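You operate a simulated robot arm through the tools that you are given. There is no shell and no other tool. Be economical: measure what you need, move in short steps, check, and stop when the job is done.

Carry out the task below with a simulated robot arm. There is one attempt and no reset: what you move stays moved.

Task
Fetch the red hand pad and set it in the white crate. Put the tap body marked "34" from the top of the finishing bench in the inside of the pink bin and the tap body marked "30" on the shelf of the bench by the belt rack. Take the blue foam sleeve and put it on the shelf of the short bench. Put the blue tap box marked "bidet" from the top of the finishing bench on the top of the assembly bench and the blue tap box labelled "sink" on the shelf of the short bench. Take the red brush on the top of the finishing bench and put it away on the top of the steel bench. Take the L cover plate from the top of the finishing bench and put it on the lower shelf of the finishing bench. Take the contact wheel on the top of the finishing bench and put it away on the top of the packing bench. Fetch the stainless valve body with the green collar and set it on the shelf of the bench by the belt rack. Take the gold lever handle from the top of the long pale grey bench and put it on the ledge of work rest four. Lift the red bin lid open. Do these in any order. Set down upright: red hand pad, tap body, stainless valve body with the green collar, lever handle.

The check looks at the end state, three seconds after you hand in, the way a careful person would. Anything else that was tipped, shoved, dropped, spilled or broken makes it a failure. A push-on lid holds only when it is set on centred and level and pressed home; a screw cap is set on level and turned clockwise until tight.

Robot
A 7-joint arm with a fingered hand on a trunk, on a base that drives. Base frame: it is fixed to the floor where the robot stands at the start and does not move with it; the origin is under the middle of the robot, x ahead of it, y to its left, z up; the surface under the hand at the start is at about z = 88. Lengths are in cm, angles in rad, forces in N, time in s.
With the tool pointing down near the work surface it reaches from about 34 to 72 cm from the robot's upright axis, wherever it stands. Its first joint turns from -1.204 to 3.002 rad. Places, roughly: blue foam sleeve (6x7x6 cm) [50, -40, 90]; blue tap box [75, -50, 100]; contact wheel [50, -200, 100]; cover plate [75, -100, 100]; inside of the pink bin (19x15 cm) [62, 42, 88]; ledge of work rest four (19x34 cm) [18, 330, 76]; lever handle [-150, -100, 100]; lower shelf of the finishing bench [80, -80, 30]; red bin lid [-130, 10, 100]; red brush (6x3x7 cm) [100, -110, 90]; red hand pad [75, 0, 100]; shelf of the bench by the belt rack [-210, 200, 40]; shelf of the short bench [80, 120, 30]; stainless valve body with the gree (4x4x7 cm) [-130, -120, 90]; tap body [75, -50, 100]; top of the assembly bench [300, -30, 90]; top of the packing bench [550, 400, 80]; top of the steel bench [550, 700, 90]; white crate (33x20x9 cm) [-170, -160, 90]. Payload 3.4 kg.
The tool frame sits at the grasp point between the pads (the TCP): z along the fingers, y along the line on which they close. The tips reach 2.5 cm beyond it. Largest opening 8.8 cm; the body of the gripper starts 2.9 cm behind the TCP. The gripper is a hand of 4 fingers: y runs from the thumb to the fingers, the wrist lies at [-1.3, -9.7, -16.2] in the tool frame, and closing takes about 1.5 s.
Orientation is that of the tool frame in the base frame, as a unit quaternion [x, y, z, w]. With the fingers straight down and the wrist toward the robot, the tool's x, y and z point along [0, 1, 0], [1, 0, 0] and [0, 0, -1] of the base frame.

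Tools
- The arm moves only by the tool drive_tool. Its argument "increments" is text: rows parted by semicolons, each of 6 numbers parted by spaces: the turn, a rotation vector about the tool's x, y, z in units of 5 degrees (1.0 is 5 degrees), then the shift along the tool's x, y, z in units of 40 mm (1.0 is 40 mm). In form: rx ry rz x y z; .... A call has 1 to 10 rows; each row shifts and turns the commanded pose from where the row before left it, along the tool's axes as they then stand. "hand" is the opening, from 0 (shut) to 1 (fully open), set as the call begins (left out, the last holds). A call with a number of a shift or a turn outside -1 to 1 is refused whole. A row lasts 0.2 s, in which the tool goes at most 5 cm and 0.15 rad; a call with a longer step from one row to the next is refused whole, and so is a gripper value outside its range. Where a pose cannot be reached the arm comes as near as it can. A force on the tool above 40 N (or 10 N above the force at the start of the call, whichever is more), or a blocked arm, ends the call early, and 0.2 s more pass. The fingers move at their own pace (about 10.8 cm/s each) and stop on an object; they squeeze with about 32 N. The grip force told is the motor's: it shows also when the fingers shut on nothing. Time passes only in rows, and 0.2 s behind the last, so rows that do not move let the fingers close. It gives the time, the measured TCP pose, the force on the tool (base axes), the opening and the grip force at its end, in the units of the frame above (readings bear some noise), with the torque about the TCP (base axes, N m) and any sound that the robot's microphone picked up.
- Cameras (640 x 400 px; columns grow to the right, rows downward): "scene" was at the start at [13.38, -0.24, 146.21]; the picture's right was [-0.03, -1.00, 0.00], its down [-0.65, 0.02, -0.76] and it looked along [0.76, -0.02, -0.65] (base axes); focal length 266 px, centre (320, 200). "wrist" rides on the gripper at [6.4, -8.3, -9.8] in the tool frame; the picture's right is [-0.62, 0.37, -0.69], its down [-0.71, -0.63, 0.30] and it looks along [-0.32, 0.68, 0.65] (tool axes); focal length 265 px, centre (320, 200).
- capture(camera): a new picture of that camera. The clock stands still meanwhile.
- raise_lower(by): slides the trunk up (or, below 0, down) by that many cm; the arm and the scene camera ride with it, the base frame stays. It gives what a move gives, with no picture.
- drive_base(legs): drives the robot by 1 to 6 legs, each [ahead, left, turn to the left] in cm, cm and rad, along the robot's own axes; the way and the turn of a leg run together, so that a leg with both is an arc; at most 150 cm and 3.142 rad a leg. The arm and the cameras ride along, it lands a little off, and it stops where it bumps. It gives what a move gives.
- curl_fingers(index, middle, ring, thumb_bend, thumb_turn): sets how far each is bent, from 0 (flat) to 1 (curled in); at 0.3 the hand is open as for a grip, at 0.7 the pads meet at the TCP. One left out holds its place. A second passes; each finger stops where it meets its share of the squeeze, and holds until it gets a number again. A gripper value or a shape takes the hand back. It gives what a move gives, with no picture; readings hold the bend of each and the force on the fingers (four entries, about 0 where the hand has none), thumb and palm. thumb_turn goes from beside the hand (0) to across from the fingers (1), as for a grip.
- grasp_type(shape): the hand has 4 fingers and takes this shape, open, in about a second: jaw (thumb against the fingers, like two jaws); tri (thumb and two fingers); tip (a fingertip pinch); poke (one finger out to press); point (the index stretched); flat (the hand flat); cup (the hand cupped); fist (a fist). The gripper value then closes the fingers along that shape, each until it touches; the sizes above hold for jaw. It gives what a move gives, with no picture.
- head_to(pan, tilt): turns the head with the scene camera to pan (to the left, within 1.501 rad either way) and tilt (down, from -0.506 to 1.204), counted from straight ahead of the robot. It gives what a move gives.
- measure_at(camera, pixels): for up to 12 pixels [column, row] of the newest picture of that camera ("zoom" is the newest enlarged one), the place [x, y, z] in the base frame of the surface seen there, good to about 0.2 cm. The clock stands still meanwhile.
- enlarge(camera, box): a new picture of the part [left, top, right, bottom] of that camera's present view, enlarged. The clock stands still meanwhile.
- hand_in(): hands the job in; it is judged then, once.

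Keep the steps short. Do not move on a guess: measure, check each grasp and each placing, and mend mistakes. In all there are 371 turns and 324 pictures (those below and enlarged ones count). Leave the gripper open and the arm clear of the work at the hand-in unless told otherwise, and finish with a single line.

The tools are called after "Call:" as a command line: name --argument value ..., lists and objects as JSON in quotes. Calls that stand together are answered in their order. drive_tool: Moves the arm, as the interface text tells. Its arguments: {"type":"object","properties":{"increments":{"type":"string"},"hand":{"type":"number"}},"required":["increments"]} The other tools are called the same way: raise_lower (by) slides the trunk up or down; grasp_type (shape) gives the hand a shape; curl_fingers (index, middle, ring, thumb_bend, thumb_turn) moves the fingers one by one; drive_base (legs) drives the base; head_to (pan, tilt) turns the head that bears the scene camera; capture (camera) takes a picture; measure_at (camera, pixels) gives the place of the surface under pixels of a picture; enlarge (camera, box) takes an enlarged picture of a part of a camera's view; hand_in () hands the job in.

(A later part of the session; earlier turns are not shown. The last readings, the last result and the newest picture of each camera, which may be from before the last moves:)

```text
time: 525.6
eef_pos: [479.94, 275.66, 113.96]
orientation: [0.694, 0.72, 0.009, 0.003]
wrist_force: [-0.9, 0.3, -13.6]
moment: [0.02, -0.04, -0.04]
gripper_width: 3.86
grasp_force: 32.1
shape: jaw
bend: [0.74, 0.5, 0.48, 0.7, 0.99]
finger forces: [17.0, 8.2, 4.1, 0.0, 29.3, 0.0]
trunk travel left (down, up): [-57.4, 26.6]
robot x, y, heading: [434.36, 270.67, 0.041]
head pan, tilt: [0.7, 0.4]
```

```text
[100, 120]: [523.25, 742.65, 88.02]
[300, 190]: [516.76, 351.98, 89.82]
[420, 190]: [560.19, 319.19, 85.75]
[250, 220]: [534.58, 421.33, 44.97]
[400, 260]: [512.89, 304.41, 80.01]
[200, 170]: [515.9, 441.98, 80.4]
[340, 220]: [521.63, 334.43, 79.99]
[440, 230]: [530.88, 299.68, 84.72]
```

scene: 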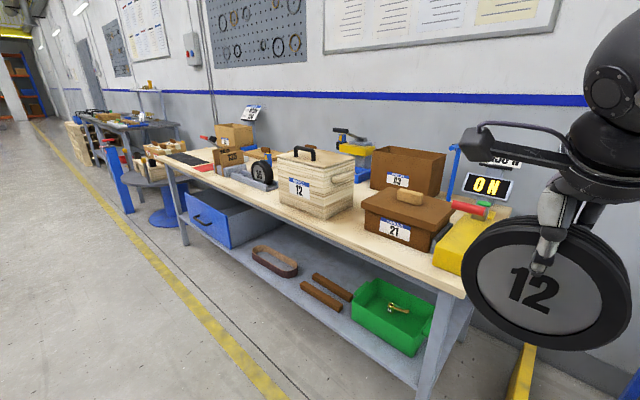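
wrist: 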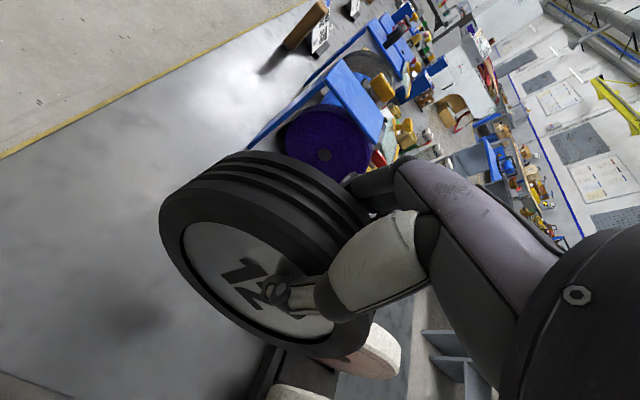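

Packing bench: edge x≈511, top z 80. I move in front of the gap between box "12" and box "21" and look from above.

Call:
drive_base --legs '[[0, 66, -0.04], [14, 0, 0]]'

Call:
head_to --pan 0.1 --tilt 0.65

Call:
capture --camera "scene"

Call:
capture --camera "wrist"

```text
time: 530.2
eef_pos: [493.24, 340.34, 113.86]
orientation: [0.706, 0.708, 0.008, 0.003]
wrist_force: [0.5, -0.1, -14.2]
moment: [0.01, -0.03, -0.03]
gripper_width: 3.85
grasp_force: 32.7
shape: jaw
bend: [0.74, 0.5, 0.48, 0.7, 0.99]
finger forces: [17.1, 8.3, 4.1, 0.0, 29.4, 0.0]
trunk travel left (down, up): [-57.4, 26.6]
robot x, y, heading: [447.03, 337.42, 0.002]
head pan, tilt: [0.7, 0.4]
```

```text
time: 531.2
eef_pos: [493.12, 340.25, 113.82]
orientation: [0.706, 0.708, 0.008, 0.003]
wrist_force: [-0.3, -0.1, -13.9]
moment: [0.03, -0.02, -0.01]
gripper_width: 3.84
grasp_force: 32.2
shape: jaw
bend: [0.74, 0.5, 0.48, 0.7, 0.99]
finger forces: [17.1, 8.4, 4.1, 0.0, 29.6, 0.0]
trunk travel left (down, up): [-57.4, 26.6]
robot x, y, heading: [447.21, 337.22, 0.002]
head pan, tilt: [0.099, 0.649]
```

```text
187 pictures are left
```

scene: 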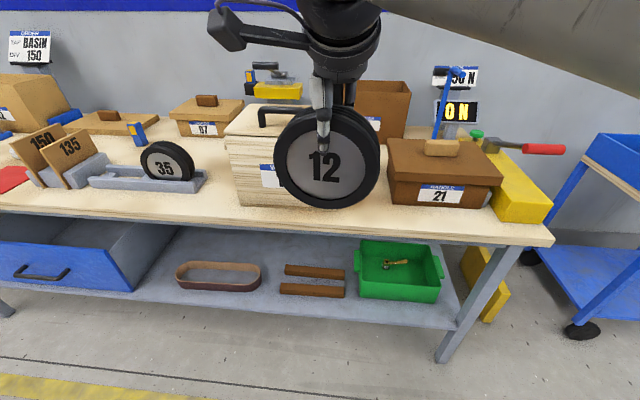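

```text
186 pictures are left
```

wrist: 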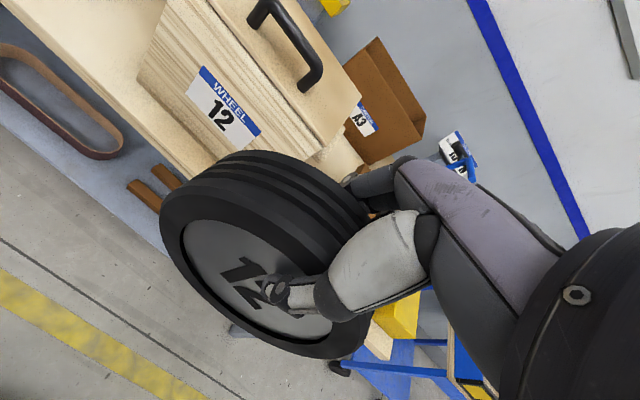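

Call:
measure_at --camera "scene" --pixels '[[245, 205], [230, 190], [215, 175], [215, 212], [390, 200], [380, 205], [350, 210], [200, 190], [495, 205], [160, 205], [240, 140], [400, 160]]'

Call:
enlarge --camera "scene" --box '[0, 70, 280, 240]'

```text
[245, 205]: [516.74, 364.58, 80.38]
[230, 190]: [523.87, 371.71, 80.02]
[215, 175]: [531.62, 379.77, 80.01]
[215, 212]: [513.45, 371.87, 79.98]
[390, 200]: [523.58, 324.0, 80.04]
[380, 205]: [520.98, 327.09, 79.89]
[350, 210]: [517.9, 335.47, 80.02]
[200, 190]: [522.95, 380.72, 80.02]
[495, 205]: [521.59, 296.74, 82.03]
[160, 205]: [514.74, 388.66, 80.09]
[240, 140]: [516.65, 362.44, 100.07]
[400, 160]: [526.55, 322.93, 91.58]
```

```text
2.29 times, centred on (140, 155) of scene
```

zoom: 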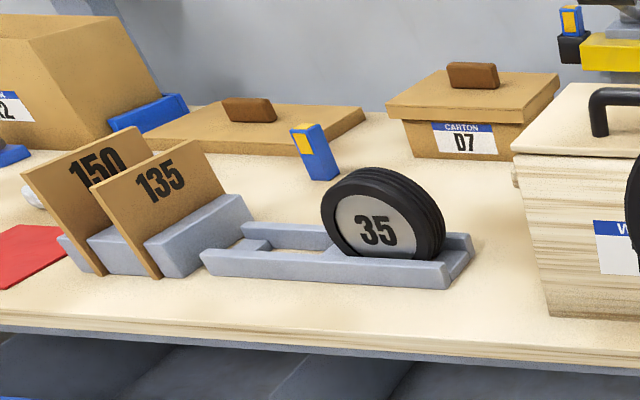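

Call:
measure_at --camera "zoom" --pixels '[[447, 282], [468, 252], [330, 275], [445, 255], [548, 312], [400, 342], [345, 235], [442, 225], [210, 265], [500, 250]]'

```text
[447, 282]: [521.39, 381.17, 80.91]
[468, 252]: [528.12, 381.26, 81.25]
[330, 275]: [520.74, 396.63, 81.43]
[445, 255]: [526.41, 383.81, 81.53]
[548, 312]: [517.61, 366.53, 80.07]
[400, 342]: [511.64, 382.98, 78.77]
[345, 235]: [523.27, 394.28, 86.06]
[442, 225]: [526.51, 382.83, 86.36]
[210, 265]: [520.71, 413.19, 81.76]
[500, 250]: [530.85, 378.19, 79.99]
```

Target: wheel standing in the front strip at (516,375.5), ahead of the cradle gap. I drive there.

Call:
drive_base --legs '[[0, 35, 0], [22.7, 0, 0]]'

Call:
capture --camera "scene"

Call:
raise_lower --by -17

Call:
capture --camera "scene"

Call:
capture --camera "wrist"

```text
time: 534.8
eef_pos: [515.5, 375.81, 113.76]
orientation: [0.704, 0.71, 0.007, 0.003]
wrist_force: [0.6, 0.2, -12.8]
moment: [-0.01, -0.03, 0.02]
gripper_width: 3.83
grasp_force: 31.7
shape: jaw
bend: [0.74, 0.5, 0.48, 0.7, 0.98]
finger forces: [17.2, 8.3, 4.2, 0.0, 29.5, 0.1]
trunk travel left (down, up): [-57.4, 26.6]
robot x, y, heading: [469.04, 372.4, 0.006]
head pan, tilt: [0.099, 0.649]
```

```text
184 pictures are left
```

scene: 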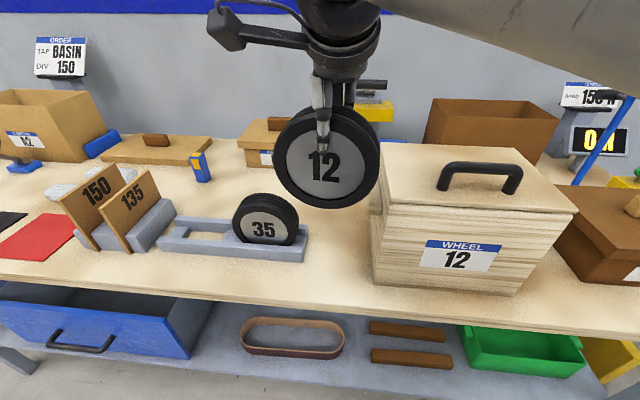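

```text
time: 536.8
eef_pos: [515.27, 375.95, 96.94]
orientation: [0.704, 0.71, 0.009, 0.003]
wrist_force: [-0.1, 1.0, -13.9]
moment: [-0.01, -0.01, -0.04]
gripper_width: 3.83
grasp_force: 31.9
shape: jaw
bend: [0.74, 0.5, 0.48, 0.7, 0.98]
finger forces: [17.1, 8.2, 4.2, 0.0, 29.5, 0.1]
trunk travel left (down, up): [-40.4, 43.6]
robot x, y, heading: [469.33, 372.5, 0.003]
head pan, tilt: [0.099, 0.649]
```

```text
183 pictures are left
```

scene: 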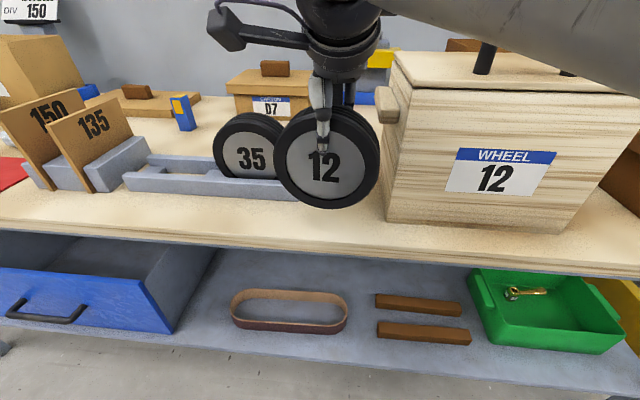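

```text
182 pictures are left
```

wrist: 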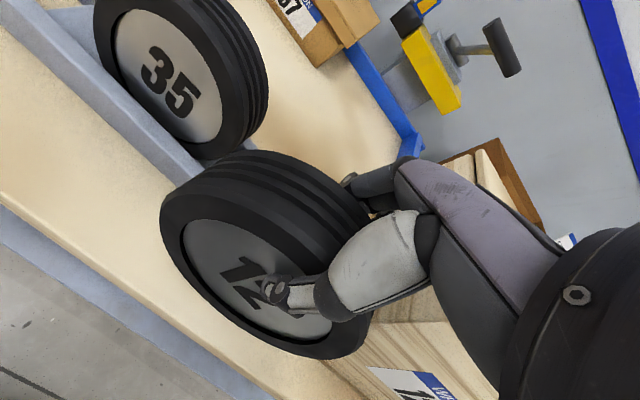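

I move 1 cm ahead and lower 4.6 cm, then fine steps.

Call:
drive_tool --increments "0 0 0 0 0.25 0.2; 0 0 0 0 0 0.4; 0 0 0 0 0 0.4; 0 0 0 0 0 0.15; 0 0 0 0 0 0"

Call:
drive_tool --increments "0 0 0 0 0 0.05; 0 0 0 0 0 0.05; 0 0 0 0 0 0"

```text
time: 538.0
eef_pos: [516.36, 375.94, 92.16]
orientation: [0.705, 0.71, 0.007, 0.004]
wrist_force: [0.3, 0.3, -12.7]
moment: [-0.01, -0.03, -0.01]
gripper_width: 3.85
grasp_force: 31.6
shape: jaw
bend: [0.74, 0.5, 0.48, 0.7, 0.98]
finger forces: [17.0, 8.3, 4.0, 0.0, 29.4, 0.0]
trunk travel left (down, up): [-40.4, 43.6]
robot x, y, heading: [469.54, 372.71, 0.006]
head pan, tilt: [0.099, 0.649]
```

```text
time: 538.8
eef_pos: [516.47, 375.89, 91.8]
orientation: [0.705, 0.709, 0.008, 0.004]
wrist_force: [0.7, -1.0, -13.5]
moment: [0.02, -0.01, 0.01]
gripper_width: 3.81
grasp_force: 32.4
shape: jaw
bend: [0.74, 0.5, 0.48, 0.7, 0.98]
finger forces: [17.1, 8.2, 4.1, 0.1, 29.5, 0.0]
trunk travel left (down, up): [-40.4, 43.6]
robot x, y, heading: [469.21, 372.27, 0.009]
head pan, tilt: [0.099, 0.649]
```

Call:
drive_tool --increments "0 0 0 0 0 0.03; 0 0 0 0 0 0.03; 0 0 0 0 0 0"

Call:
drive_tool --increments "0 0 0 0 0 0.03; 0 0 0 0 0 0.03; 0 0 0 0 0 0"

```text
time: 539.6
eef_pos: [516.4, 375.83, 91.76]
orientation: [0.705, 0.709, 0.011, 0.004]
wrist_force: [3.0, 0.1, 0.2]
moment: [-0.01, -0.1, 0.03]
gripper_width: 3.83
grasp_force: 31.4
shape: jaw
bend: [0.74, 0.5, 0.48, 0.71, 0.98]
finger forces: [18.5, 9.3, 4.7, 0.0, 29.2, 0.1]
trunk travel left (down, up): [-40.4, 43.6]
robot x, y, heading: [469.59, 372.72, 0.006]
head pan, tilt: [0.099, 0.649]
```

```text
time: 540.4
eef_pos: [516.4, 375.85, 91.58]
orientation: [0.704, 0.71, 0.012, 0.005]
wrist_force: [6.6, 0.0, 15.2]
moment: [-0.05, -0.19, 0.02]
gripper_width: 3.85
grasp_force: 32.0
shape: jaw
bend: [0.74, 0.49, 0.47, 0.72, 0.98]
finger forces: [20.5, 10.9, 5.1, 0.0, 29.6, 0.1]
trunk travel left (down, up): [-40.4, 43.6]
robot x, y, heading: [469.47, 372.29, 0.004]
head pan, tilt: [0.099, 0.649]
```

On the table. I ease up a hair and open gradually.

Call:
drive_tool --increments "0 0 0 0 0 -0.04; 0 0 0 0 0 0; 0 0 0 0 0 0"

Call:
drive_tool --increments "0 0 0 0 0 0; 0 0 0 0 0 0; 0 0 0 0 0 0; 0 0 0 0 0 0" --hand 0.75

Call:
capture --camera "scene"

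Call:
capture --camera "wrist"

```text
time: 541.2
eef_pos: [516.37, 375.84, 91.63]
orientation: [0.704, 0.71, 0.01, 0.004]
wrist_force: [6.4, -1.4, 9.9]
moment: [-0.03, -0.18, 0.0]
gripper_width: 3.88
grasp_force: 31.9
shape: jaw
bend: [0.74, 0.49, 0.47, 0.72, 0.98]
finger forces: [20.3, 10.8, 4.8, 0.0, 29.5, 0.0]
trunk travel left (down, up): [-40.4, 43.6]
robot x, y, heading: [469.17, 372.51, 0.006]
head pan, tilt: [0.099, 0.649]
```

```text
time: 542.2
eef_pos: [516.24, 375.96, 91.63]
orientation: [0.705, 0.709, 0.009, 0.003]
wrist_force: [-0.1, 0.1, 0.1]
moment: [0.02, 0.02, 0.02]
gripper_width: 6.58
grasp_force: 0.0
shape: jaw
bend: [0.27, 0.36, 0.33, 0.54, 0.99]
finger forces: [0.0, 0.0, 0.1, 0.0, 0.0, 0.1]
trunk travel left (down, up): [-40.4, 43.6]
robot x, y, heading: [469.37, 372.87, 0.01]
head pan, tilt: [0.099, 0.649]
```

```text
181 pictures are left
```

scene: 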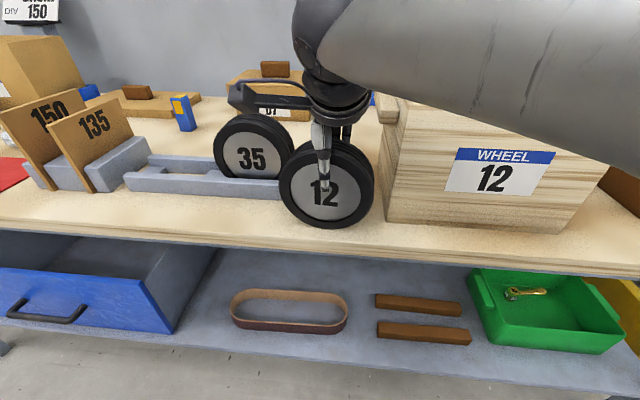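

```text
180 pictures are left
```

wrist: 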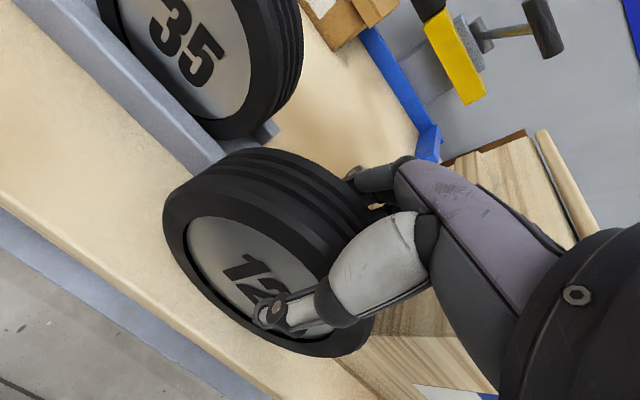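

Stands free. I open fully, rise with arm, and check that it stays.

Call:
drive_tool --increments "0 0 0 0 0 0; 0 0 0 0 0 -0.2; 0 0 0 0 0 -0.5; 0 0 0 0 0 -1; 0 0 0 0 0 -1; 0 0 0 0 0 -1; 0 0 0 0 0 0" --hand 1

Call:
raise_lower --by 10

Call:
drive_base --legs '[[-40, 0, 0]]'

Call:
capture --camera "scene"

```text
time: 543.8
eef_pos: [516.3, 374.73, 106.32]
orientation: [0.707, 0.707, 0.013, -0.01]
wrist_force: [-0.4, -0.2, -0.5]
moment: [0.02, 0.02, -0.01]
gripper_width: 8.79
grasp_force: 0.0
shape: jaw
bend: [0.3, 0.3, 0.3, 0.3, 0.98]
finger forces: [0.1, 0.0, 0.0, 0.0, 0.0, 0.0]
trunk travel left (down, up): [-40.4, 43.6]
robot x, y, heading: [469.4, 372.39, 0.004]
head pan, tilt: [0.099, 0.649]
```

```text
time: 545.1
eef_pos: [516.45, 374.82, 116.22]
orientation: [0.707, 0.707, 0.012, -0.009]
wrist_force: [0.1, 0.6, 0.9]
moment: [0.02, 0.01, 0.02]
gripper_width: 8.78
grasp_force: 0.0
shape: jaw
bend: [0.3, 0.3, 0.3, 0.3, 0.98]
finger forces: [0.0, 0.1, 0.0, 0.1, 0.0, 0.1]
trunk travel left (down, up): [-50.4, 33.6]
robot x, y, heading: [469.59, 372.62, 0.003]
head pan, tilt: [0.099, 0.649]
```

```text
time: 547.6
eef_pos: [476.65, 374.8, 116.33]
orientation: [0.708, 0.706, 0.011, -0.01]
wrist_force: [0.7, 0.4, -0.8]
moment: [-0.01, 0.0, -0.01]
gripper_width: 8.77
grasp_force: 0.0
shape: jaw
bend: [0.3, 0.3, 0.3, 0.3, 0.98]
finger forces: [0.0, 0.1, 0.0, 0.0, 0.0, 0.0]
trunk travel left (down, up): [-50.4, 33.6]
robot x, y, heading: [429.72, 372.31, -0.001]
head pan, tilt: [0.099, 0.649]
```

```text
179 pictures are left
```

scene: 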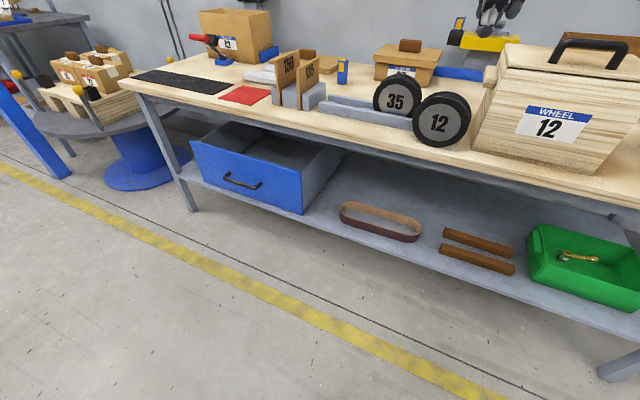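

Call:
measure_at --camera "scene" --pixels '[[440, 120], [395, 95], [330, 150], [250, 220]]'

Call:
head_to --pan 0.8 --tilt 0.3

Call:
capture --camera "scene"

```text
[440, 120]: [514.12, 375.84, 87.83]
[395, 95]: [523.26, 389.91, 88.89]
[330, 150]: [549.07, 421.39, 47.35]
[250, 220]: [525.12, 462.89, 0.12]
```

```text
time: 548.6
eef_pos: [476.53, 374.7, 116.3]
orientation: [0.707, 0.707, 0.012, -0.01]
wrist_force: [-0.4, 0.5, -0.2]
moment: [0.03, 0.02, -0.01]
gripper_width: 8.8
grasp_force: 0.0
shape: jaw
bend: [0.3, 0.3, 0.3, 0.3, 0.98]
finger forces: [0.0, 0.0, 0.0, 0.0, 0.0, 0.0]
trunk travel left (down, up): [-50.4, 33.6]
robot x, y, heading: [429.49, 372.32, 0.002]
head pan, tilt: [0.799, 0.3]
```

```text
178 pictures are left
```

scene: 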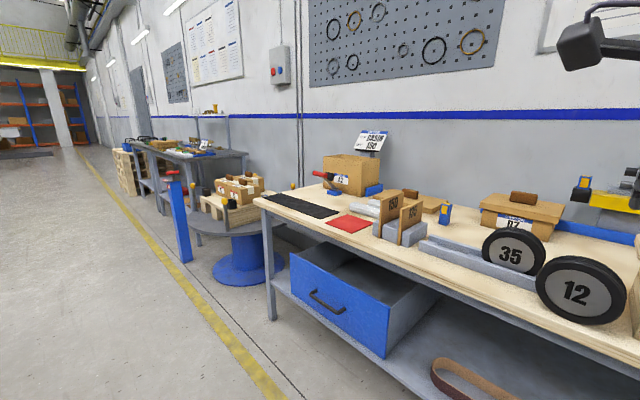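

Wheel stands at (514,376). While here I measure the steel bench beyond for later.

Call:
enlarge --camera "scene" --box '[100, 90, 280, 210]'

Call:
measure_at --camera "zoom" --pixels '[[270, 235], [350, 240], [200, 195], [500, 230], [300, 380], [230, 380], [400, 240], [520, 235]]'

```text
3.33 times, centred on (190, 150) of scene
```

zoom: 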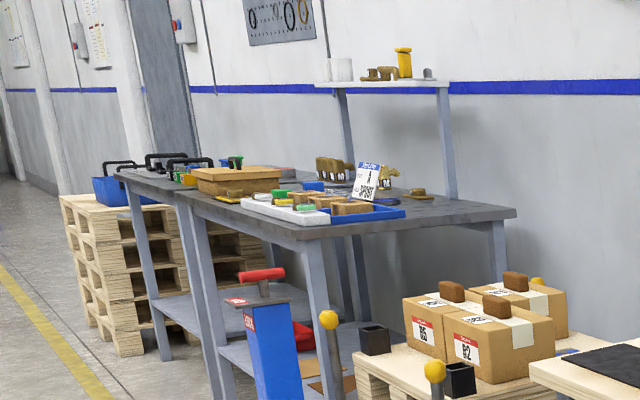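

```text
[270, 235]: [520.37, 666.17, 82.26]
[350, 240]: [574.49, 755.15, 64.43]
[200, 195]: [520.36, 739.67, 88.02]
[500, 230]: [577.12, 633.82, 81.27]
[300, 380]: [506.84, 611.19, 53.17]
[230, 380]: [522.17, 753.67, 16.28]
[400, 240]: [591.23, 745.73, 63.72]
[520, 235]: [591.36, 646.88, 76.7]
```

Now back to the far side of the finishing bench for the bidet box (facing −x).

Call:
drive_base --legs '[[0, -124, 0], [-130, 0, 0], [-135, 0, 0], [0, 0, 3.14], [0, 140, 0], [0, 138, 0]]'

Call:
head_to --pan 0.15 --tilt 0.55

Call:
capture --camera "scene"

Call:
capture --camera "wrist"

```text
time: 587.8
eef_pos: [100.93, -20.88, 116.18]
orientation: [-0.689, 0.725, -0.009, -0.012]
wrist_force: [-0.1, 0.0, -0.4]
moment: [0.03, 0.0, 0.01]
gripper_width: 8.8
grasp_force: 0.0
shape: jaw
bend: [0.3, 0.3, 0.3, 0.3, 0.98]
finger forces: [0.0, 0.1, 0.1, 0.0, 0.1, 0.0]
trunk travel left (down, up): [-50.4, 33.6]
robot x, y, heading: [147.93, -20.77, 3.098]
head pan, tilt: [0.799, 0.3]
```

```text
time: 588.9
eef_pos: [100.98, -20.96, 116.26]
orientation: [-0.689, 0.725, -0.009, -0.012]
wrist_force: [-0.5, 0.2, -1.1]
moment: [-0.03, 0.02, -0.01]
gripper_width: 8.74
grasp_force: 0.1
shape: jaw
bend: [0.3, 0.3, 0.3, 0.3, 0.98]
finger forces: [0.1, 0.0, 0.0, 0.0, 0.0, 0.0]
trunk travel left (down, up): [-50.4, 33.6]
robot x, y, heading: [148.19, -20.58, 3.094]
head pan, tilt: [0.15, 0.55]
```

```text
176 pictures are left
```

scene: 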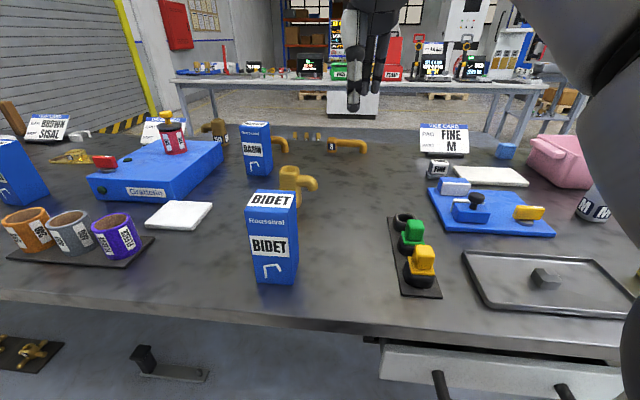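

```text
175 pictures are left
```

wrist: 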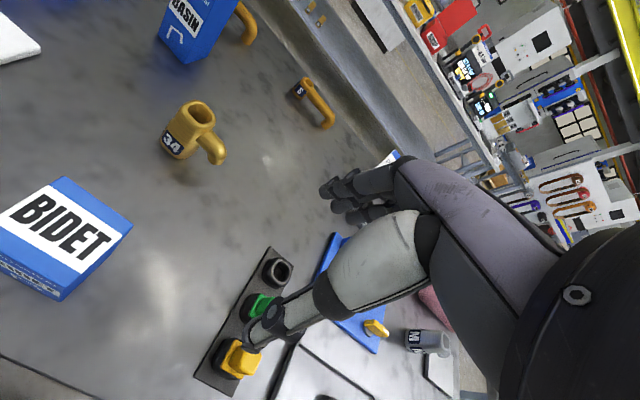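

Call:
measure_at --camera "wrist" --pixels '[[65, 185], [125, 225], [65, 285], [15, 215], [30, 270], [60, 228], [200, 112], [188, 125], [210, 125], [215, 150], [250, 290], [225, 365]]'

Call:
measure_at --camera "scene" --pixels '[[270, 197], [255, 205], [293, 205], [272, 280], [297, 270], [254, 270], [300, 180], [350, 330], [450, 360], [300, 318]]'

```text
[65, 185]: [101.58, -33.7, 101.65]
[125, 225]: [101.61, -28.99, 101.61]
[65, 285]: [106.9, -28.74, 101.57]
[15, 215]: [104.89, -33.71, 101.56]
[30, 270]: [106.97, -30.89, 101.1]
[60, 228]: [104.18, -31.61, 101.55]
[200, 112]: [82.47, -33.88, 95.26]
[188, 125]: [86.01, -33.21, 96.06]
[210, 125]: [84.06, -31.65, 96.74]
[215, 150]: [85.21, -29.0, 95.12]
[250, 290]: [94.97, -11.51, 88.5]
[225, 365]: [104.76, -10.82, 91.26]
```

```text
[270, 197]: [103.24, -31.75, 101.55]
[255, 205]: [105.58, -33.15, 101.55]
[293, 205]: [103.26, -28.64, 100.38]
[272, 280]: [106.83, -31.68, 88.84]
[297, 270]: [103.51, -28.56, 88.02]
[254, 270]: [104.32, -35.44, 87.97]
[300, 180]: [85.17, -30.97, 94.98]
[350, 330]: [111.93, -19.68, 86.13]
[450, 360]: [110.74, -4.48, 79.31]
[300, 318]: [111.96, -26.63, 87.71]
```

Bidet box centre (104.2,−31.3). I align the base (back 3, left 8, turn +0.047) and then check.

Call:
drive_base --legs '[[-3.1, 8.1, 0.047]]'

Call:
drive_tool --increments "0 0 0 0 0 0.9; 0 0 0 0 0 0.9; 0 0 0 0 0 0.2; 0 0 0 0 0 0" --hand 1

Call:
capture --camera "wrist"

```text
time: 590.0
eef_pos: [104.09, -31.21, 116.28]
orientation: [-0.705, 0.709, -0.009, -0.012]
wrist_force: [0.3, -1.1, 0.8]
moment: [0.01, 0.0, 0.01]
gripper_width: 8.78
grasp_force: 0.1
shape: jaw
bend: [0.3, 0.3, 0.3, 0.3, 0.98]
finger forces: [0.0, 0.0, 0.0, 0.0, 0.0, 0.1]
trunk travel left (down, up): [-50.4, 33.6]
robot x, y, heading: [151.04, -28.78, 3.141]
head pan, tilt: [0.15, 0.55]
```

```text
time: 591.0
eef_pos: [104.15, -31.17, 108.44]
orientation: [-0.704, 0.71, -0.01, -0.012]
wrist_force: [-0.2, 0.1, -0.2]
moment: [0.03, 0.0, -0.03]
gripper_width: 8.78
grasp_force: 0.0
shape: jaw
bend: [0.3, 0.3, 0.3, 0.3, 0.98]
finger forces: [0.1, 0.0, 0.0, 0.0, 0.0, 0.0]
trunk travel left (down, up): [-50.4, 33.6]
robot x, y, heading: [150.59, -29.1, 3.138]
head pan, tilt: [0.15, 0.55]
```

```text
174 pictures are left
```

wrist: 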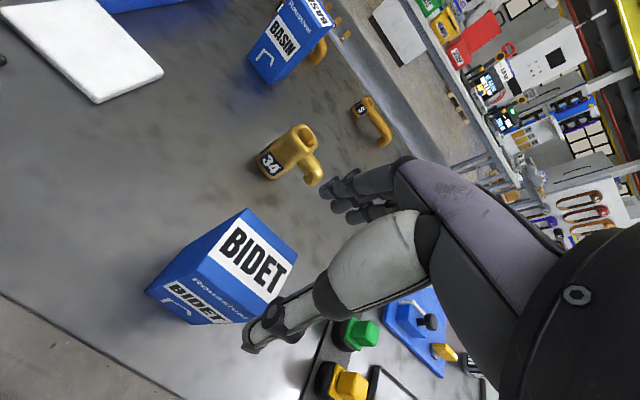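

Aligned. Descend to 99.2 and close, then lift.

Call:
drive_tool --increments "0 0 0 0 0 0.8; 0 0 0 0 0 0.8; 0 0 0 0 0 0.7; 0 0 0 0 0 0"

Call:
drive_tool --increments "0 0 0 0 0 0; 0 0 0 0 0 0; 0 0 0 0 0 0; 0 0 0 0 0 0; 0 0 0 0 0 0; 0 0 0 0 0 0; 0 0 0 0 0 0" --hand 0

Call:
drive_tool --increments "0 0 0 0 0 -0.4; 0 0 0 0 0 -0.6; 0 0 0 0 0 -0.8; 0 0 0 0 0 -0.8; 0 0 0 0 0 -0.8; 0 0 0 0 0 0"

Call:
capture --camera "wrist"

```text
time: 592.0
eef_pos: [104.0, -31.67, 99.04]
orientation: [-0.704, 0.71, -0.009, -0.013]
wrist_force: [-0.5, -0.6, 9.5]
moment: [-0.06, -0.02, -0.04]
gripper_width: 8.8
grasp_force: 0.0
shape: jaw
bend: [0.29, 0.3, 0.3, 0.3, 0.98]
finger forces: [4.4, 0.0, 0.0, 0.1, 4.6, 0.0]
trunk travel left (down, up): [-50.4, 33.6]
robot x, y, heading: [150.73, -28.85, 3.143]
head pan, tilt: [0.15, 0.55]
```

```text
time: 593.6
eef_pos: [103.99, -31.62, 98.96]
orientation: [-0.704, 0.71, -0.009, -0.013]
wrist_force: [-5.4, -1.2, 15.6]
moment: [0.1, 0.31, 0.09]
gripper_width: 5.41
grasp_force: 32.0
shape: jaw
bend: [0.31, 0.43, 0.38, 0.6, 0.99]
finger forces: [21.2, 16.0, 4.5, 0.0, 37.0, 0.0]
trunk travel left (down, up): [-50.4, 33.6]
robot x, y, heading: [151.1, -29.33, 3.142]
head pan, tilt: [0.15, 0.55]
```

```text
time: 595.0
eef_pos: [103.84, -30.77, 112.54]
orientation: [-0.703, 0.711, -0.017, -0.012]
wrist_force: [-0.3, 0.1, -5.3]
moment: [0.02, 0.0, -0.01]
gripper_width: 5.29
grasp_force: 32.1
shape: jaw
bend: [0.31, 0.44, 0.39, 0.6, 0.98]
finger forces: [16.5, 14.8, 4.0, 0.1, 35.6, 0.1]
trunk travel left (down, up): [-50.4, 33.6]
robot x, y, heading: [151.04, -29.06, 3.143]
head pan, tilt: [0.15, 0.55]
```

```text
173 pictures are left
```

wrist: 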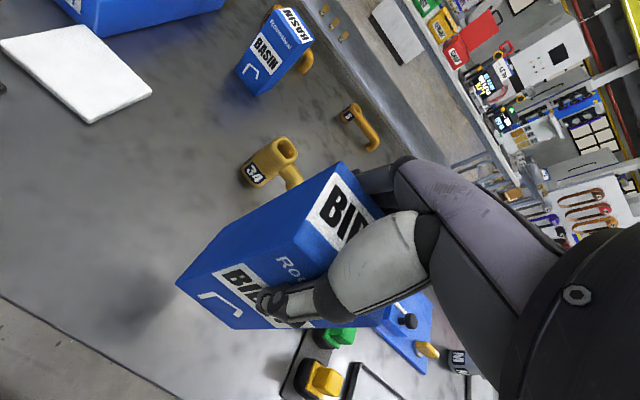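

Held. I back up 15, turn around to face the assembly bench, and look.

Call:
drive_base --legs '[[-15, 0, 0], [0, 0, 3.14]]'

Call:
head_to --pan 0.2 --tilt 0.45

Call:
capture --camera "scene"

Call:
measure_at --camera "scene" --pixels '[[100, 150], [200, 160], [300, 150], [150, 180], [250, 180], [400, 170], [320, 200], [60, 140], [350, 250]]'

```text
time: 603.7
eef_pos: [213.57, -27.85, 112.38]
orientation: [0.714, 0.7, 0.013, -0.016]
wrist_force: [0.6, -0.6, -4.7]
moment: [0.0, -0.01, 0.0]
gripper_width: 5.22
grasp_force: 32.4
shape: jaw
bend: [0.32, 0.45, 0.39, 0.6, 0.98]
finger forces: [15.0, 14.2, 3.9, 0.1, 33.1, 0.1]
trunk travel left (down, up): [-50.4, 33.6]
robot x, y, heading: [166.25, -29.09, -0.014]
head pan, tilt: [0.15, 0.55]
```

```text
time: 604.4
eef_pos: [213.68, -27.88, 112.29]
orientation: [0.714, 0.699, 0.012, -0.018]
wrist_force: [-0.1, -0.1, -5.2]
moment: [-0.03, -0.01, -0.01]
gripper_width: 5.22
grasp_force: 32.2
shape: jaw
bend: [0.32, 0.45, 0.4, 0.6, 0.98]
finger forces: [15.1, 14.3, 3.9, 0.0, 33.2, 0.1]
trunk travel left (down, up): [-50.4, 33.6]
robot x, y, heading: [165.97, -28.74, -0.011]
head pan, tilt: [0.201, 0.45]
```

```text
172 pictures are left
```

scene: 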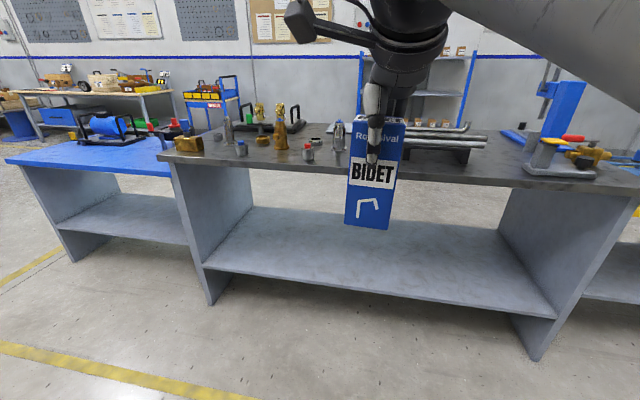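

```text
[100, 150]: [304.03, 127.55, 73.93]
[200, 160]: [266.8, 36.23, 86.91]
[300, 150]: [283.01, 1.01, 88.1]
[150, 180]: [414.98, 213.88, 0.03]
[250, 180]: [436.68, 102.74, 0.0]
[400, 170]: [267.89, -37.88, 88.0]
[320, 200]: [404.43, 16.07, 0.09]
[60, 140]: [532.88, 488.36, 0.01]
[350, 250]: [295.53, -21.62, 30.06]
```

The grey bench (edge x≈266, z 88, centred y≈−30) is the assembly bench. I move closer and look for free space near the front.

Call:
drive_base --legs '[[40, 0, 0.012]]'

Call:
head_to --pan 0.05 --tilt 0.65

Call:
capture --camera "scene"

Call:
capture --camera "wrist"

```text
time: 606.9
eef_pos: [253.72, -26.96, 112.5]
orientation: [0.707, 0.707, 0.013, -0.019]
wrist_force: [0.5, -0.1, -5.4]
moment: [0.0, -0.03, 0.03]
gripper_width: 5.22
grasp_force: 31.9
shape: jaw
bend: [0.32, 0.45, 0.4, 0.6, 0.98]
finger forces: [15.1, 14.3, 3.9, 0.0, 33.2, 0.1]
trunk travel left (down, up): [-50.4, 33.6]
robot x, y, heading: [206.49, -29.52, 0.011]
head pan, tilt: [0.201, 0.45]
```

```text
time: 607.6
eef_pos: [253.76, -27.1, 112.42]
orientation: [0.708, 0.706, 0.013, -0.021]
wrist_force: [0.3, 0.1, -5.1]
moment: [0.0, -0.02, 0.03]
gripper_width: 5.22
grasp_force: 31.7
shape: jaw
bend: [0.32, 0.45, 0.4, 0.6, 0.98]
finger forces: [15.0, 14.3, 3.9, 0.0, 33.3, 0.0]
trunk travel left (down, up): [-50.4, 33.6]
robot x, y, heading: [206.34, -29.22, 0.011]
head pan, tilt: [0.051, 0.649]
```

```text
171 pictures are left
```

scene: 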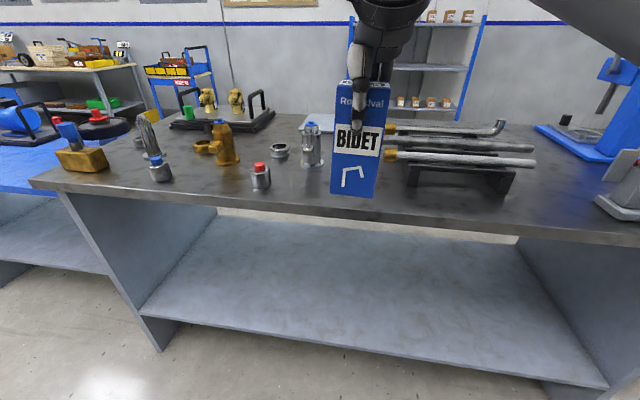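

```text
170 pictures are left
```

wrist: 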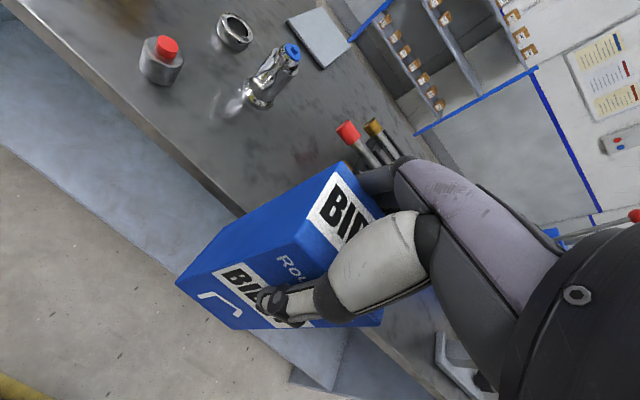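

Call:
measure_at --camera "wrist" --pixels '[[160, 80], [165, 50], [262, 105], [240, 150], [280, 170], [240, 215], [350, 130], [365, 160], [190, 110], [300, 130]]'

Call:
measure_at --camera "scene" --pixels '[[290, 195], [410, 180], [400, 210], [420, 195], [515, 190], [320, 200], [450, 235], [390, 153], [290, 205]]'

```text
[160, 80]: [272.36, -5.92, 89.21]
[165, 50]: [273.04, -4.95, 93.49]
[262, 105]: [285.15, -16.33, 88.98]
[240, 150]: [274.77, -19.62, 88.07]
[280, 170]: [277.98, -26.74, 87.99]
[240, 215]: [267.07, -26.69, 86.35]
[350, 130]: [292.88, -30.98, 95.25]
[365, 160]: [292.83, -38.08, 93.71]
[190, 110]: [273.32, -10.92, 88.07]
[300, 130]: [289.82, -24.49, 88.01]
```

```text
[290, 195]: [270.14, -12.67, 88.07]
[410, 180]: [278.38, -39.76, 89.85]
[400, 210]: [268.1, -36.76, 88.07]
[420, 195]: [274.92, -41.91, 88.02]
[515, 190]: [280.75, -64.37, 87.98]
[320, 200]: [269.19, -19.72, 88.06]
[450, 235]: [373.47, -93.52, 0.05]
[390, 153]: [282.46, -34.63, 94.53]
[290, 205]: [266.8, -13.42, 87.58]
```

Free spot at (274,−25). I drive 20 ahead, 2 left, lower with the trunk.

Call:
drive_base --legs '[[20.3, 2, -0.01]]'

Call:
raise_lower --by -12.5

Call:
capture --camera "wrist"

```text
time: 609.2
eef_pos: [274.37, -25.3, 112.44]
orientation: [0.709, 0.705, 0.014, -0.022]
wrist_force: [-0.2, -0.1, -5.3]
moment: [-0.04, 0.0, -0.01]
gripper_width: 5.21
grasp_force: 32.3
shape: jaw
bend: [0.32, 0.45, 0.4, 0.6, 0.98]
finger forces: [15.2, 14.4, 4.0, 0.0, 33.3, 0.0]
trunk travel left (down, up): [-50.4, 33.6]
robot x, y, heading: [226.86, -26.54, 0.008]
head pan, tilt: [0.051, 0.649]
```

```text
time: 610.7
eef_pos: [274.15, -25.3, 99.99]
orientation: [0.709, 0.705, 0.016, -0.024]
wrist_force: [-0.2, -0.1, -4.6]
moment: [-0.02, 0.03, 0.02]
gripper_width: 5.22
grasp_force: 31.8
shape: jaw
bend: [0.32, 0.45, 0.4, 0.6, 0.98]
finger forces: [15.2, 14.4, 3.9, 0.0, 33.3, 0.1]
trunk travel left (down, up): [-37.9, 46.1]
robot x, y, heading: [227.15, -26.69, 0.003]
head pan, tilt: [0.051, 0.649]
```

```text
169 pictures are left
```

wrist: 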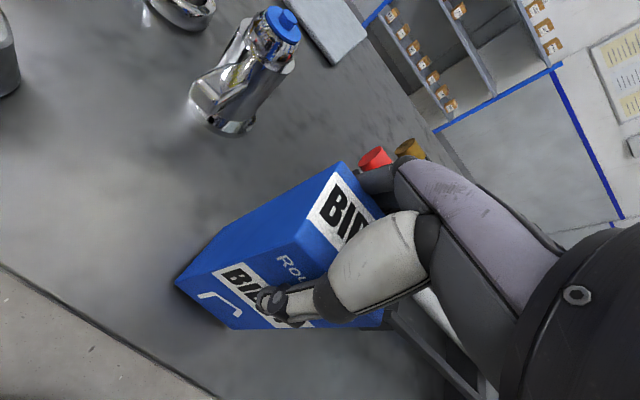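

The hand leans ~1.5° more than at grasp; I correct (ry −0.3) and descend the last ~1 cm finely.

Call:
drive_tool --increments "0 -0.3 0 0 0 0.08; 0 0 0 0 0 0.06; 0 0 0 0 0 0.04; 0 0 0 0 0 0"

Call:
drive_tool --increments "0 0 0 0 0 0.04; 0 0 0 0 0 0.03; 0 0 0 0 0 0"

```text
time: 611.7
eef_pos: [274.65, -25.94, 99.21]
orientation: [0.711, 0.703, 0.01, -0.026]
wrist_force: [-1.0, 2.7, 6.9]
moment: [-0.08, -0.22, 0.01]
gripper_width: 5.21
grasp_force: 32.0
shape: jaw
bend: [0.32, 0.45, 0.4, 0.6, 0.98]
finger forces: [15.7, 14.5, 4.3, 0.0, 35.8, 0.1]
trunk travel left (down, up): [-37.9, 46.1]
robot x, y, heading: [226.57, -26.75, 0.006]
head pan, tilt: [0.051, 0.649]
```

```text
time: 612.5
eef_pos: [274.54, -26.4, 99.15]
orientation: [0.712, 0.701, 0.015, -0.032]
wrist_force: [-0.3, 6.4, 26.1]
moment: [-0.04, -0.63, 0.13]
gripper_width: 5.14
grasp_force: 32.2
shape: jaw
bend: [0.73, 0.45, 0.39, 0.62, 0.98]
finger forces: [16.8, 16.0, 4.8, 0.0, 40.7, 0.0]
trunk travel left (down, up): [-37.9, 46.1]
robot x, y, heading: [226.76, -27.06, 0.002]
head pan, tilt: [0.051, 0.649]
```

Contact. Ease, open and rise by trunk.

Call:
drive_tool --increments "0 0 0 0 0 -0.05; 0 0 0 0 0 0; 0 0 0 0 0 0; 0 0 0 0 0 0; 0 0 0 0 0 0; 0 0 0 0 0 0" --hand 1

Call:
raise_lower --by 18

Call:
capture --camera "wrist"

```text
time: 613.9
eef_pos: [274.49, -26.6, 99.18]
orientation: [0.713, 0.701, 0.013, -0.034]
wrist_force: [-4.2, 2.9, 11.8]
moment: [-0.06, 0.1, -0.04]
gripper_width: 8.79
grasp_force: 0.1
shape: jaw
bend: [0.3, 0.3, 0.3, 0.3, 0.97]
finger forces: [2.1, 0.0, 0.0, 0.0, 9.4, 0.1]
trunk travel left (down, up): [-37.9, 46.1]
robot x, y, heading: [227.19, -26.74, 0.003]
head pan, tilt: [0.051, 0.649]
```

```text
time: 615.9
eef_pos: [274.84, -26.61, 116.95]
orientation: [0.713, 0.701, 0.011, -0.034]
wrist_force: [-0.4, -0.5, 0.0]
moment: [-0.01, -0.01, 0.0]
gripper_width: 8.8
grasp_force: 0.0
shape: jaw
bend: [0.3, 0.3, 0.3, 0.3, 0.97]
finger forces: [0.1, 0.1, 0.1, 0.0, 0.1, 0.0]
trunk travel left (down, up): [-55.9, 28.1]
robot x, y, heading: [226.86, -26.76, 0.006]
head pan, tilt: [0.051, 0.649]
```

```text
168 pictures are left
```

wrist: 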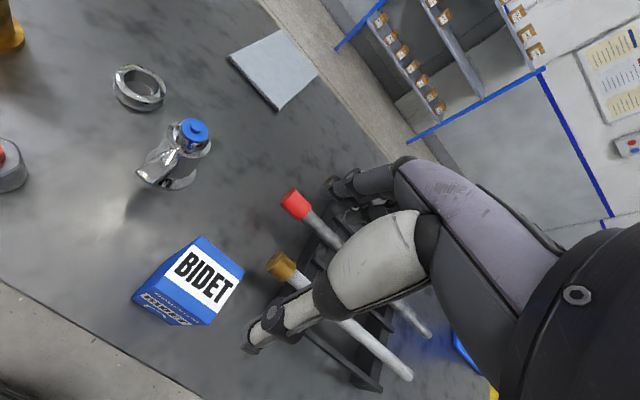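

Box stands on the assembly bench. I straighten the hand, extend it a bit, and go to the red brush.

Call:
drive_tool --increments "-0.37 -0.73 0 0 0.5 0; 0 0 0 0 0.5 0; 0 0 0 0 0.5 0; 0 0 0 0 0 0" --hand 1

Call:
drive_base --legs '[[-58, 0, 0], [0, 0, 3.14], [0, 80, 0]]'

Call:
head_to --pan 0.15 --tilt 0.6

Call:
capture --camera "scene"

Call:
capture --camera "wrist"

```text
time: 616.9
eef_pos: [280.12, -25.11, 117.45]
orientation: [0.708, 0.706, -0.005, 0.024]
wrist_force: [-0.1, -0.1, 0.9]
moment: [0.0, -0.03, 0.01]
gripper_width: 8.79
grasp_force: 0.0
shape: jaw
bend: [0.3, 0.3, 0.3, 0.3, 0.98]
finger forces: [0.0, 0.0, 0.0, 0.0, 0.0, 0.0]
trunk travel left (down, up): [-55.9, 28.1]
robot x, y, heading: [227.01, -26.54, 0.007]
head pan, tilt: [0.051, 0.649]
```

```text
time: 631.5
eef_pos: [114.09, -109.01, 117.28]
orientation: [-0.699, 0.715, 0.021, 0.007]
wrist_force: [0.1, -1.1, -0.5]
moment: [0.03, 0.03, 0.0]
gripper_width: 8.8
grasp_force: 0.1
shape: jaw
bend: [0.3, 0.3, 0.3, 0.3, 0.98]
finger forces: [0.0, 0.0, 0.0, 0.1, 0.0, 0.0]
trunk travel left (down, up): [-55.9, 28.1]
robot x, y, heading: [167.58, -107.71, 3.128]
head pan, tilt: [0.051, 0.649]
```

```text
time: 632.1
eef_pos: [114.06, -109.02, 117.14]
orientation: [-0.699, 0.715, 0.022, 0.005]
wrist_force: [-0.1, 0.4, -0.6]
moment: [0.04, -0.01, 0.0]
gripper_width: 8.78
grasp_force: 0.1
shape: jaw
bend: [0.3, 0.3, 0.3, 0.3, 0.98]
finger forces: [0.1, 0.1, 0.0, 0.1, 0.1, 0.1]
trunk travel left (down, up): [-55.9, 28.1]
robot x, y, heading: [167.72, -107.93, 3.126]
head pan, tilt: [0.15, 0.6]
```

```text
167 pictures are left
```

scene: 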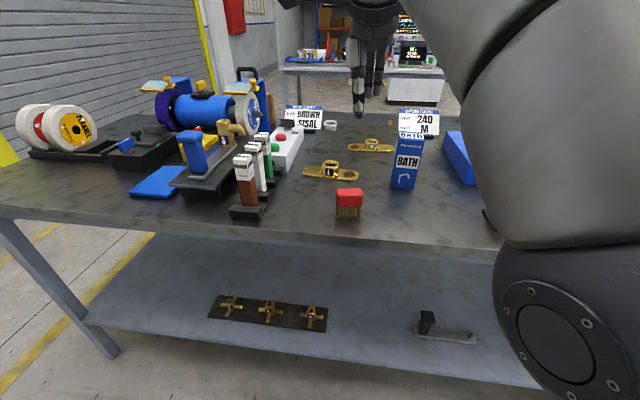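

```text
166 pictures are left
```

wrist: 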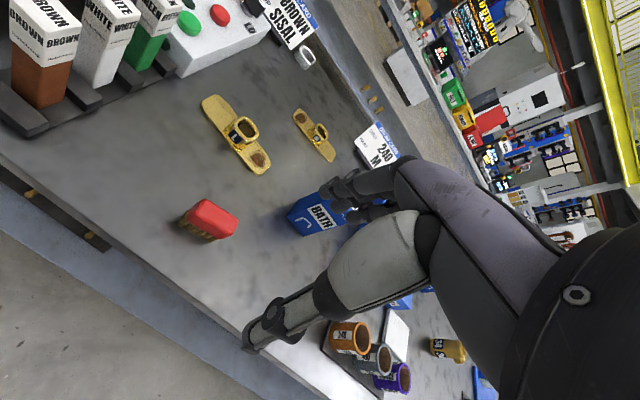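

Call:
enlarge --camera "wrist" --box '[170, 80, 350, 260]'

Call:
measure_at --camera "zoom" --pixels '[[75, 270], [120, 250], [150, 290], [195, 315], [60, 340], [110, 350], [220, 340], [150, 170], [240, 270], [170, 75], [170, 180], [290, 180]]'

```text
2.22 times, centred on (260, 170) of wrist
```

zoom: 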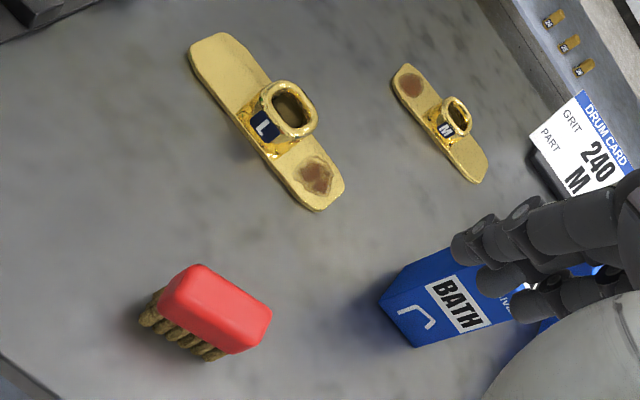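

```text
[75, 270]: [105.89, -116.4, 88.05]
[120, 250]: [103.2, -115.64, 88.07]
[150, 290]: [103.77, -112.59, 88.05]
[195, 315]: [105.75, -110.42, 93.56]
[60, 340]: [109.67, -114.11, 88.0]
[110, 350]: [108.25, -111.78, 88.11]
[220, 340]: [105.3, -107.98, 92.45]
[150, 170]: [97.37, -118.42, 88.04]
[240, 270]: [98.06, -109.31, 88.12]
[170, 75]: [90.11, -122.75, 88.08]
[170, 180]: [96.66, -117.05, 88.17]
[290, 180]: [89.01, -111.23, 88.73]
```

Call:
measure_at --camera "zoom" --pixels '[[197, 270], [262, 310], [235, 345], [172, 300], [215, 305], [268, 320], [180, 285], [245, 330], [290, 105], [270, 130], [225, 45], [325, 195]]'

```text
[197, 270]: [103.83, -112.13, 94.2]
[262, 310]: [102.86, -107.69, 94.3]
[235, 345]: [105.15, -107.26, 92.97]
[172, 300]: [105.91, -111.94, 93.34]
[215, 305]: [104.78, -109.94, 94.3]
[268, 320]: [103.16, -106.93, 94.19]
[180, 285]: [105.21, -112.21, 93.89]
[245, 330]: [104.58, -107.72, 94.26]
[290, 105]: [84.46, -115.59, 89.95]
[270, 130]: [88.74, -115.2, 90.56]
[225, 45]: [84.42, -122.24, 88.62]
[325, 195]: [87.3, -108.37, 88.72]
```

Brush: centre (104,−109.7), top 94.3. I drive 8 ahead, straighten the hand's lean, and go down to ~z 100.

Call:
drive_base --legs '[[8, 0.6, 0.014]]'

Call:
drive_tool --increments "0.27 0.44 0 0 0.25 0.5; 0 0 0 0 0.25 0.9; 0 0 0 0 0 0.9; 0 0 0 0 0 0.9; 0 0 0 0 0 0.9; 0 0 0 0 0 0" --hand 0.8

Call:
capture --camera "wrist"

```text
time: 633.2
eef_pos: [106.12, -110.24, 117.27]
orientation: [-0.704, 0.71, 0.021, 0.006]
wrist_force: [0.2, 0.4, 0.9]
moment: [0.01, -0.05, 0.0]
gripper_width: 8.78
grasp_force: 0.1
shape: jaw
bend: [0.3, 0.3, 0.3, 0.3, 0.98]
finger forces: [0.0, 0.1, 0.0, 0.0, 0.1, 0.0]
trunk travel left (down, up): [-55.9, 28.1]
robot x, y, heading: [159.27, -108.56, -3.14]
head pan, tilt: [0.15, 0.6]
```

```text
time: 634.6
eef_pos: [104.23, -110.26, 100.59]
orientation: [-0.704, 0.711, 0.0, 0.0]
wrist_force: [0.6, 0.0, -0.4]
moment: [0.02, 0.02, 0.0]
gripper_width: 7.07
grasp_force: 0.1
shape: jaw
bend: [0.27, 0.34, 0.31, 0.49, 0.99]
finger forces: [0.0, 0.1, 0.0, 0.0, 0.1, 0.0]
trunk travel left (down, up): [-55.9, 28.1]
robot x, y, heading: [159.26, -108.45, -3.144]
head pan, tilt: [0.15, 0.6]
```

```text
164 pictures are left
```

wrist: 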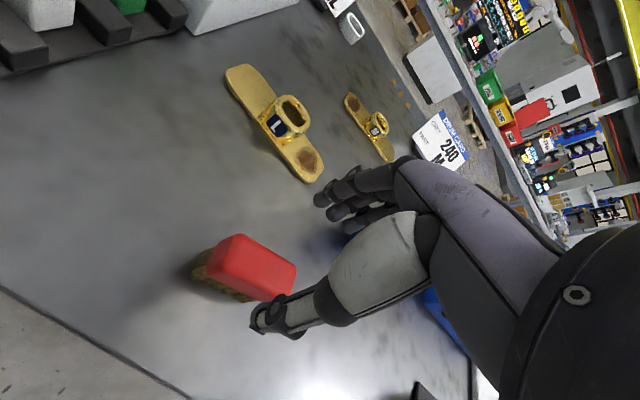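

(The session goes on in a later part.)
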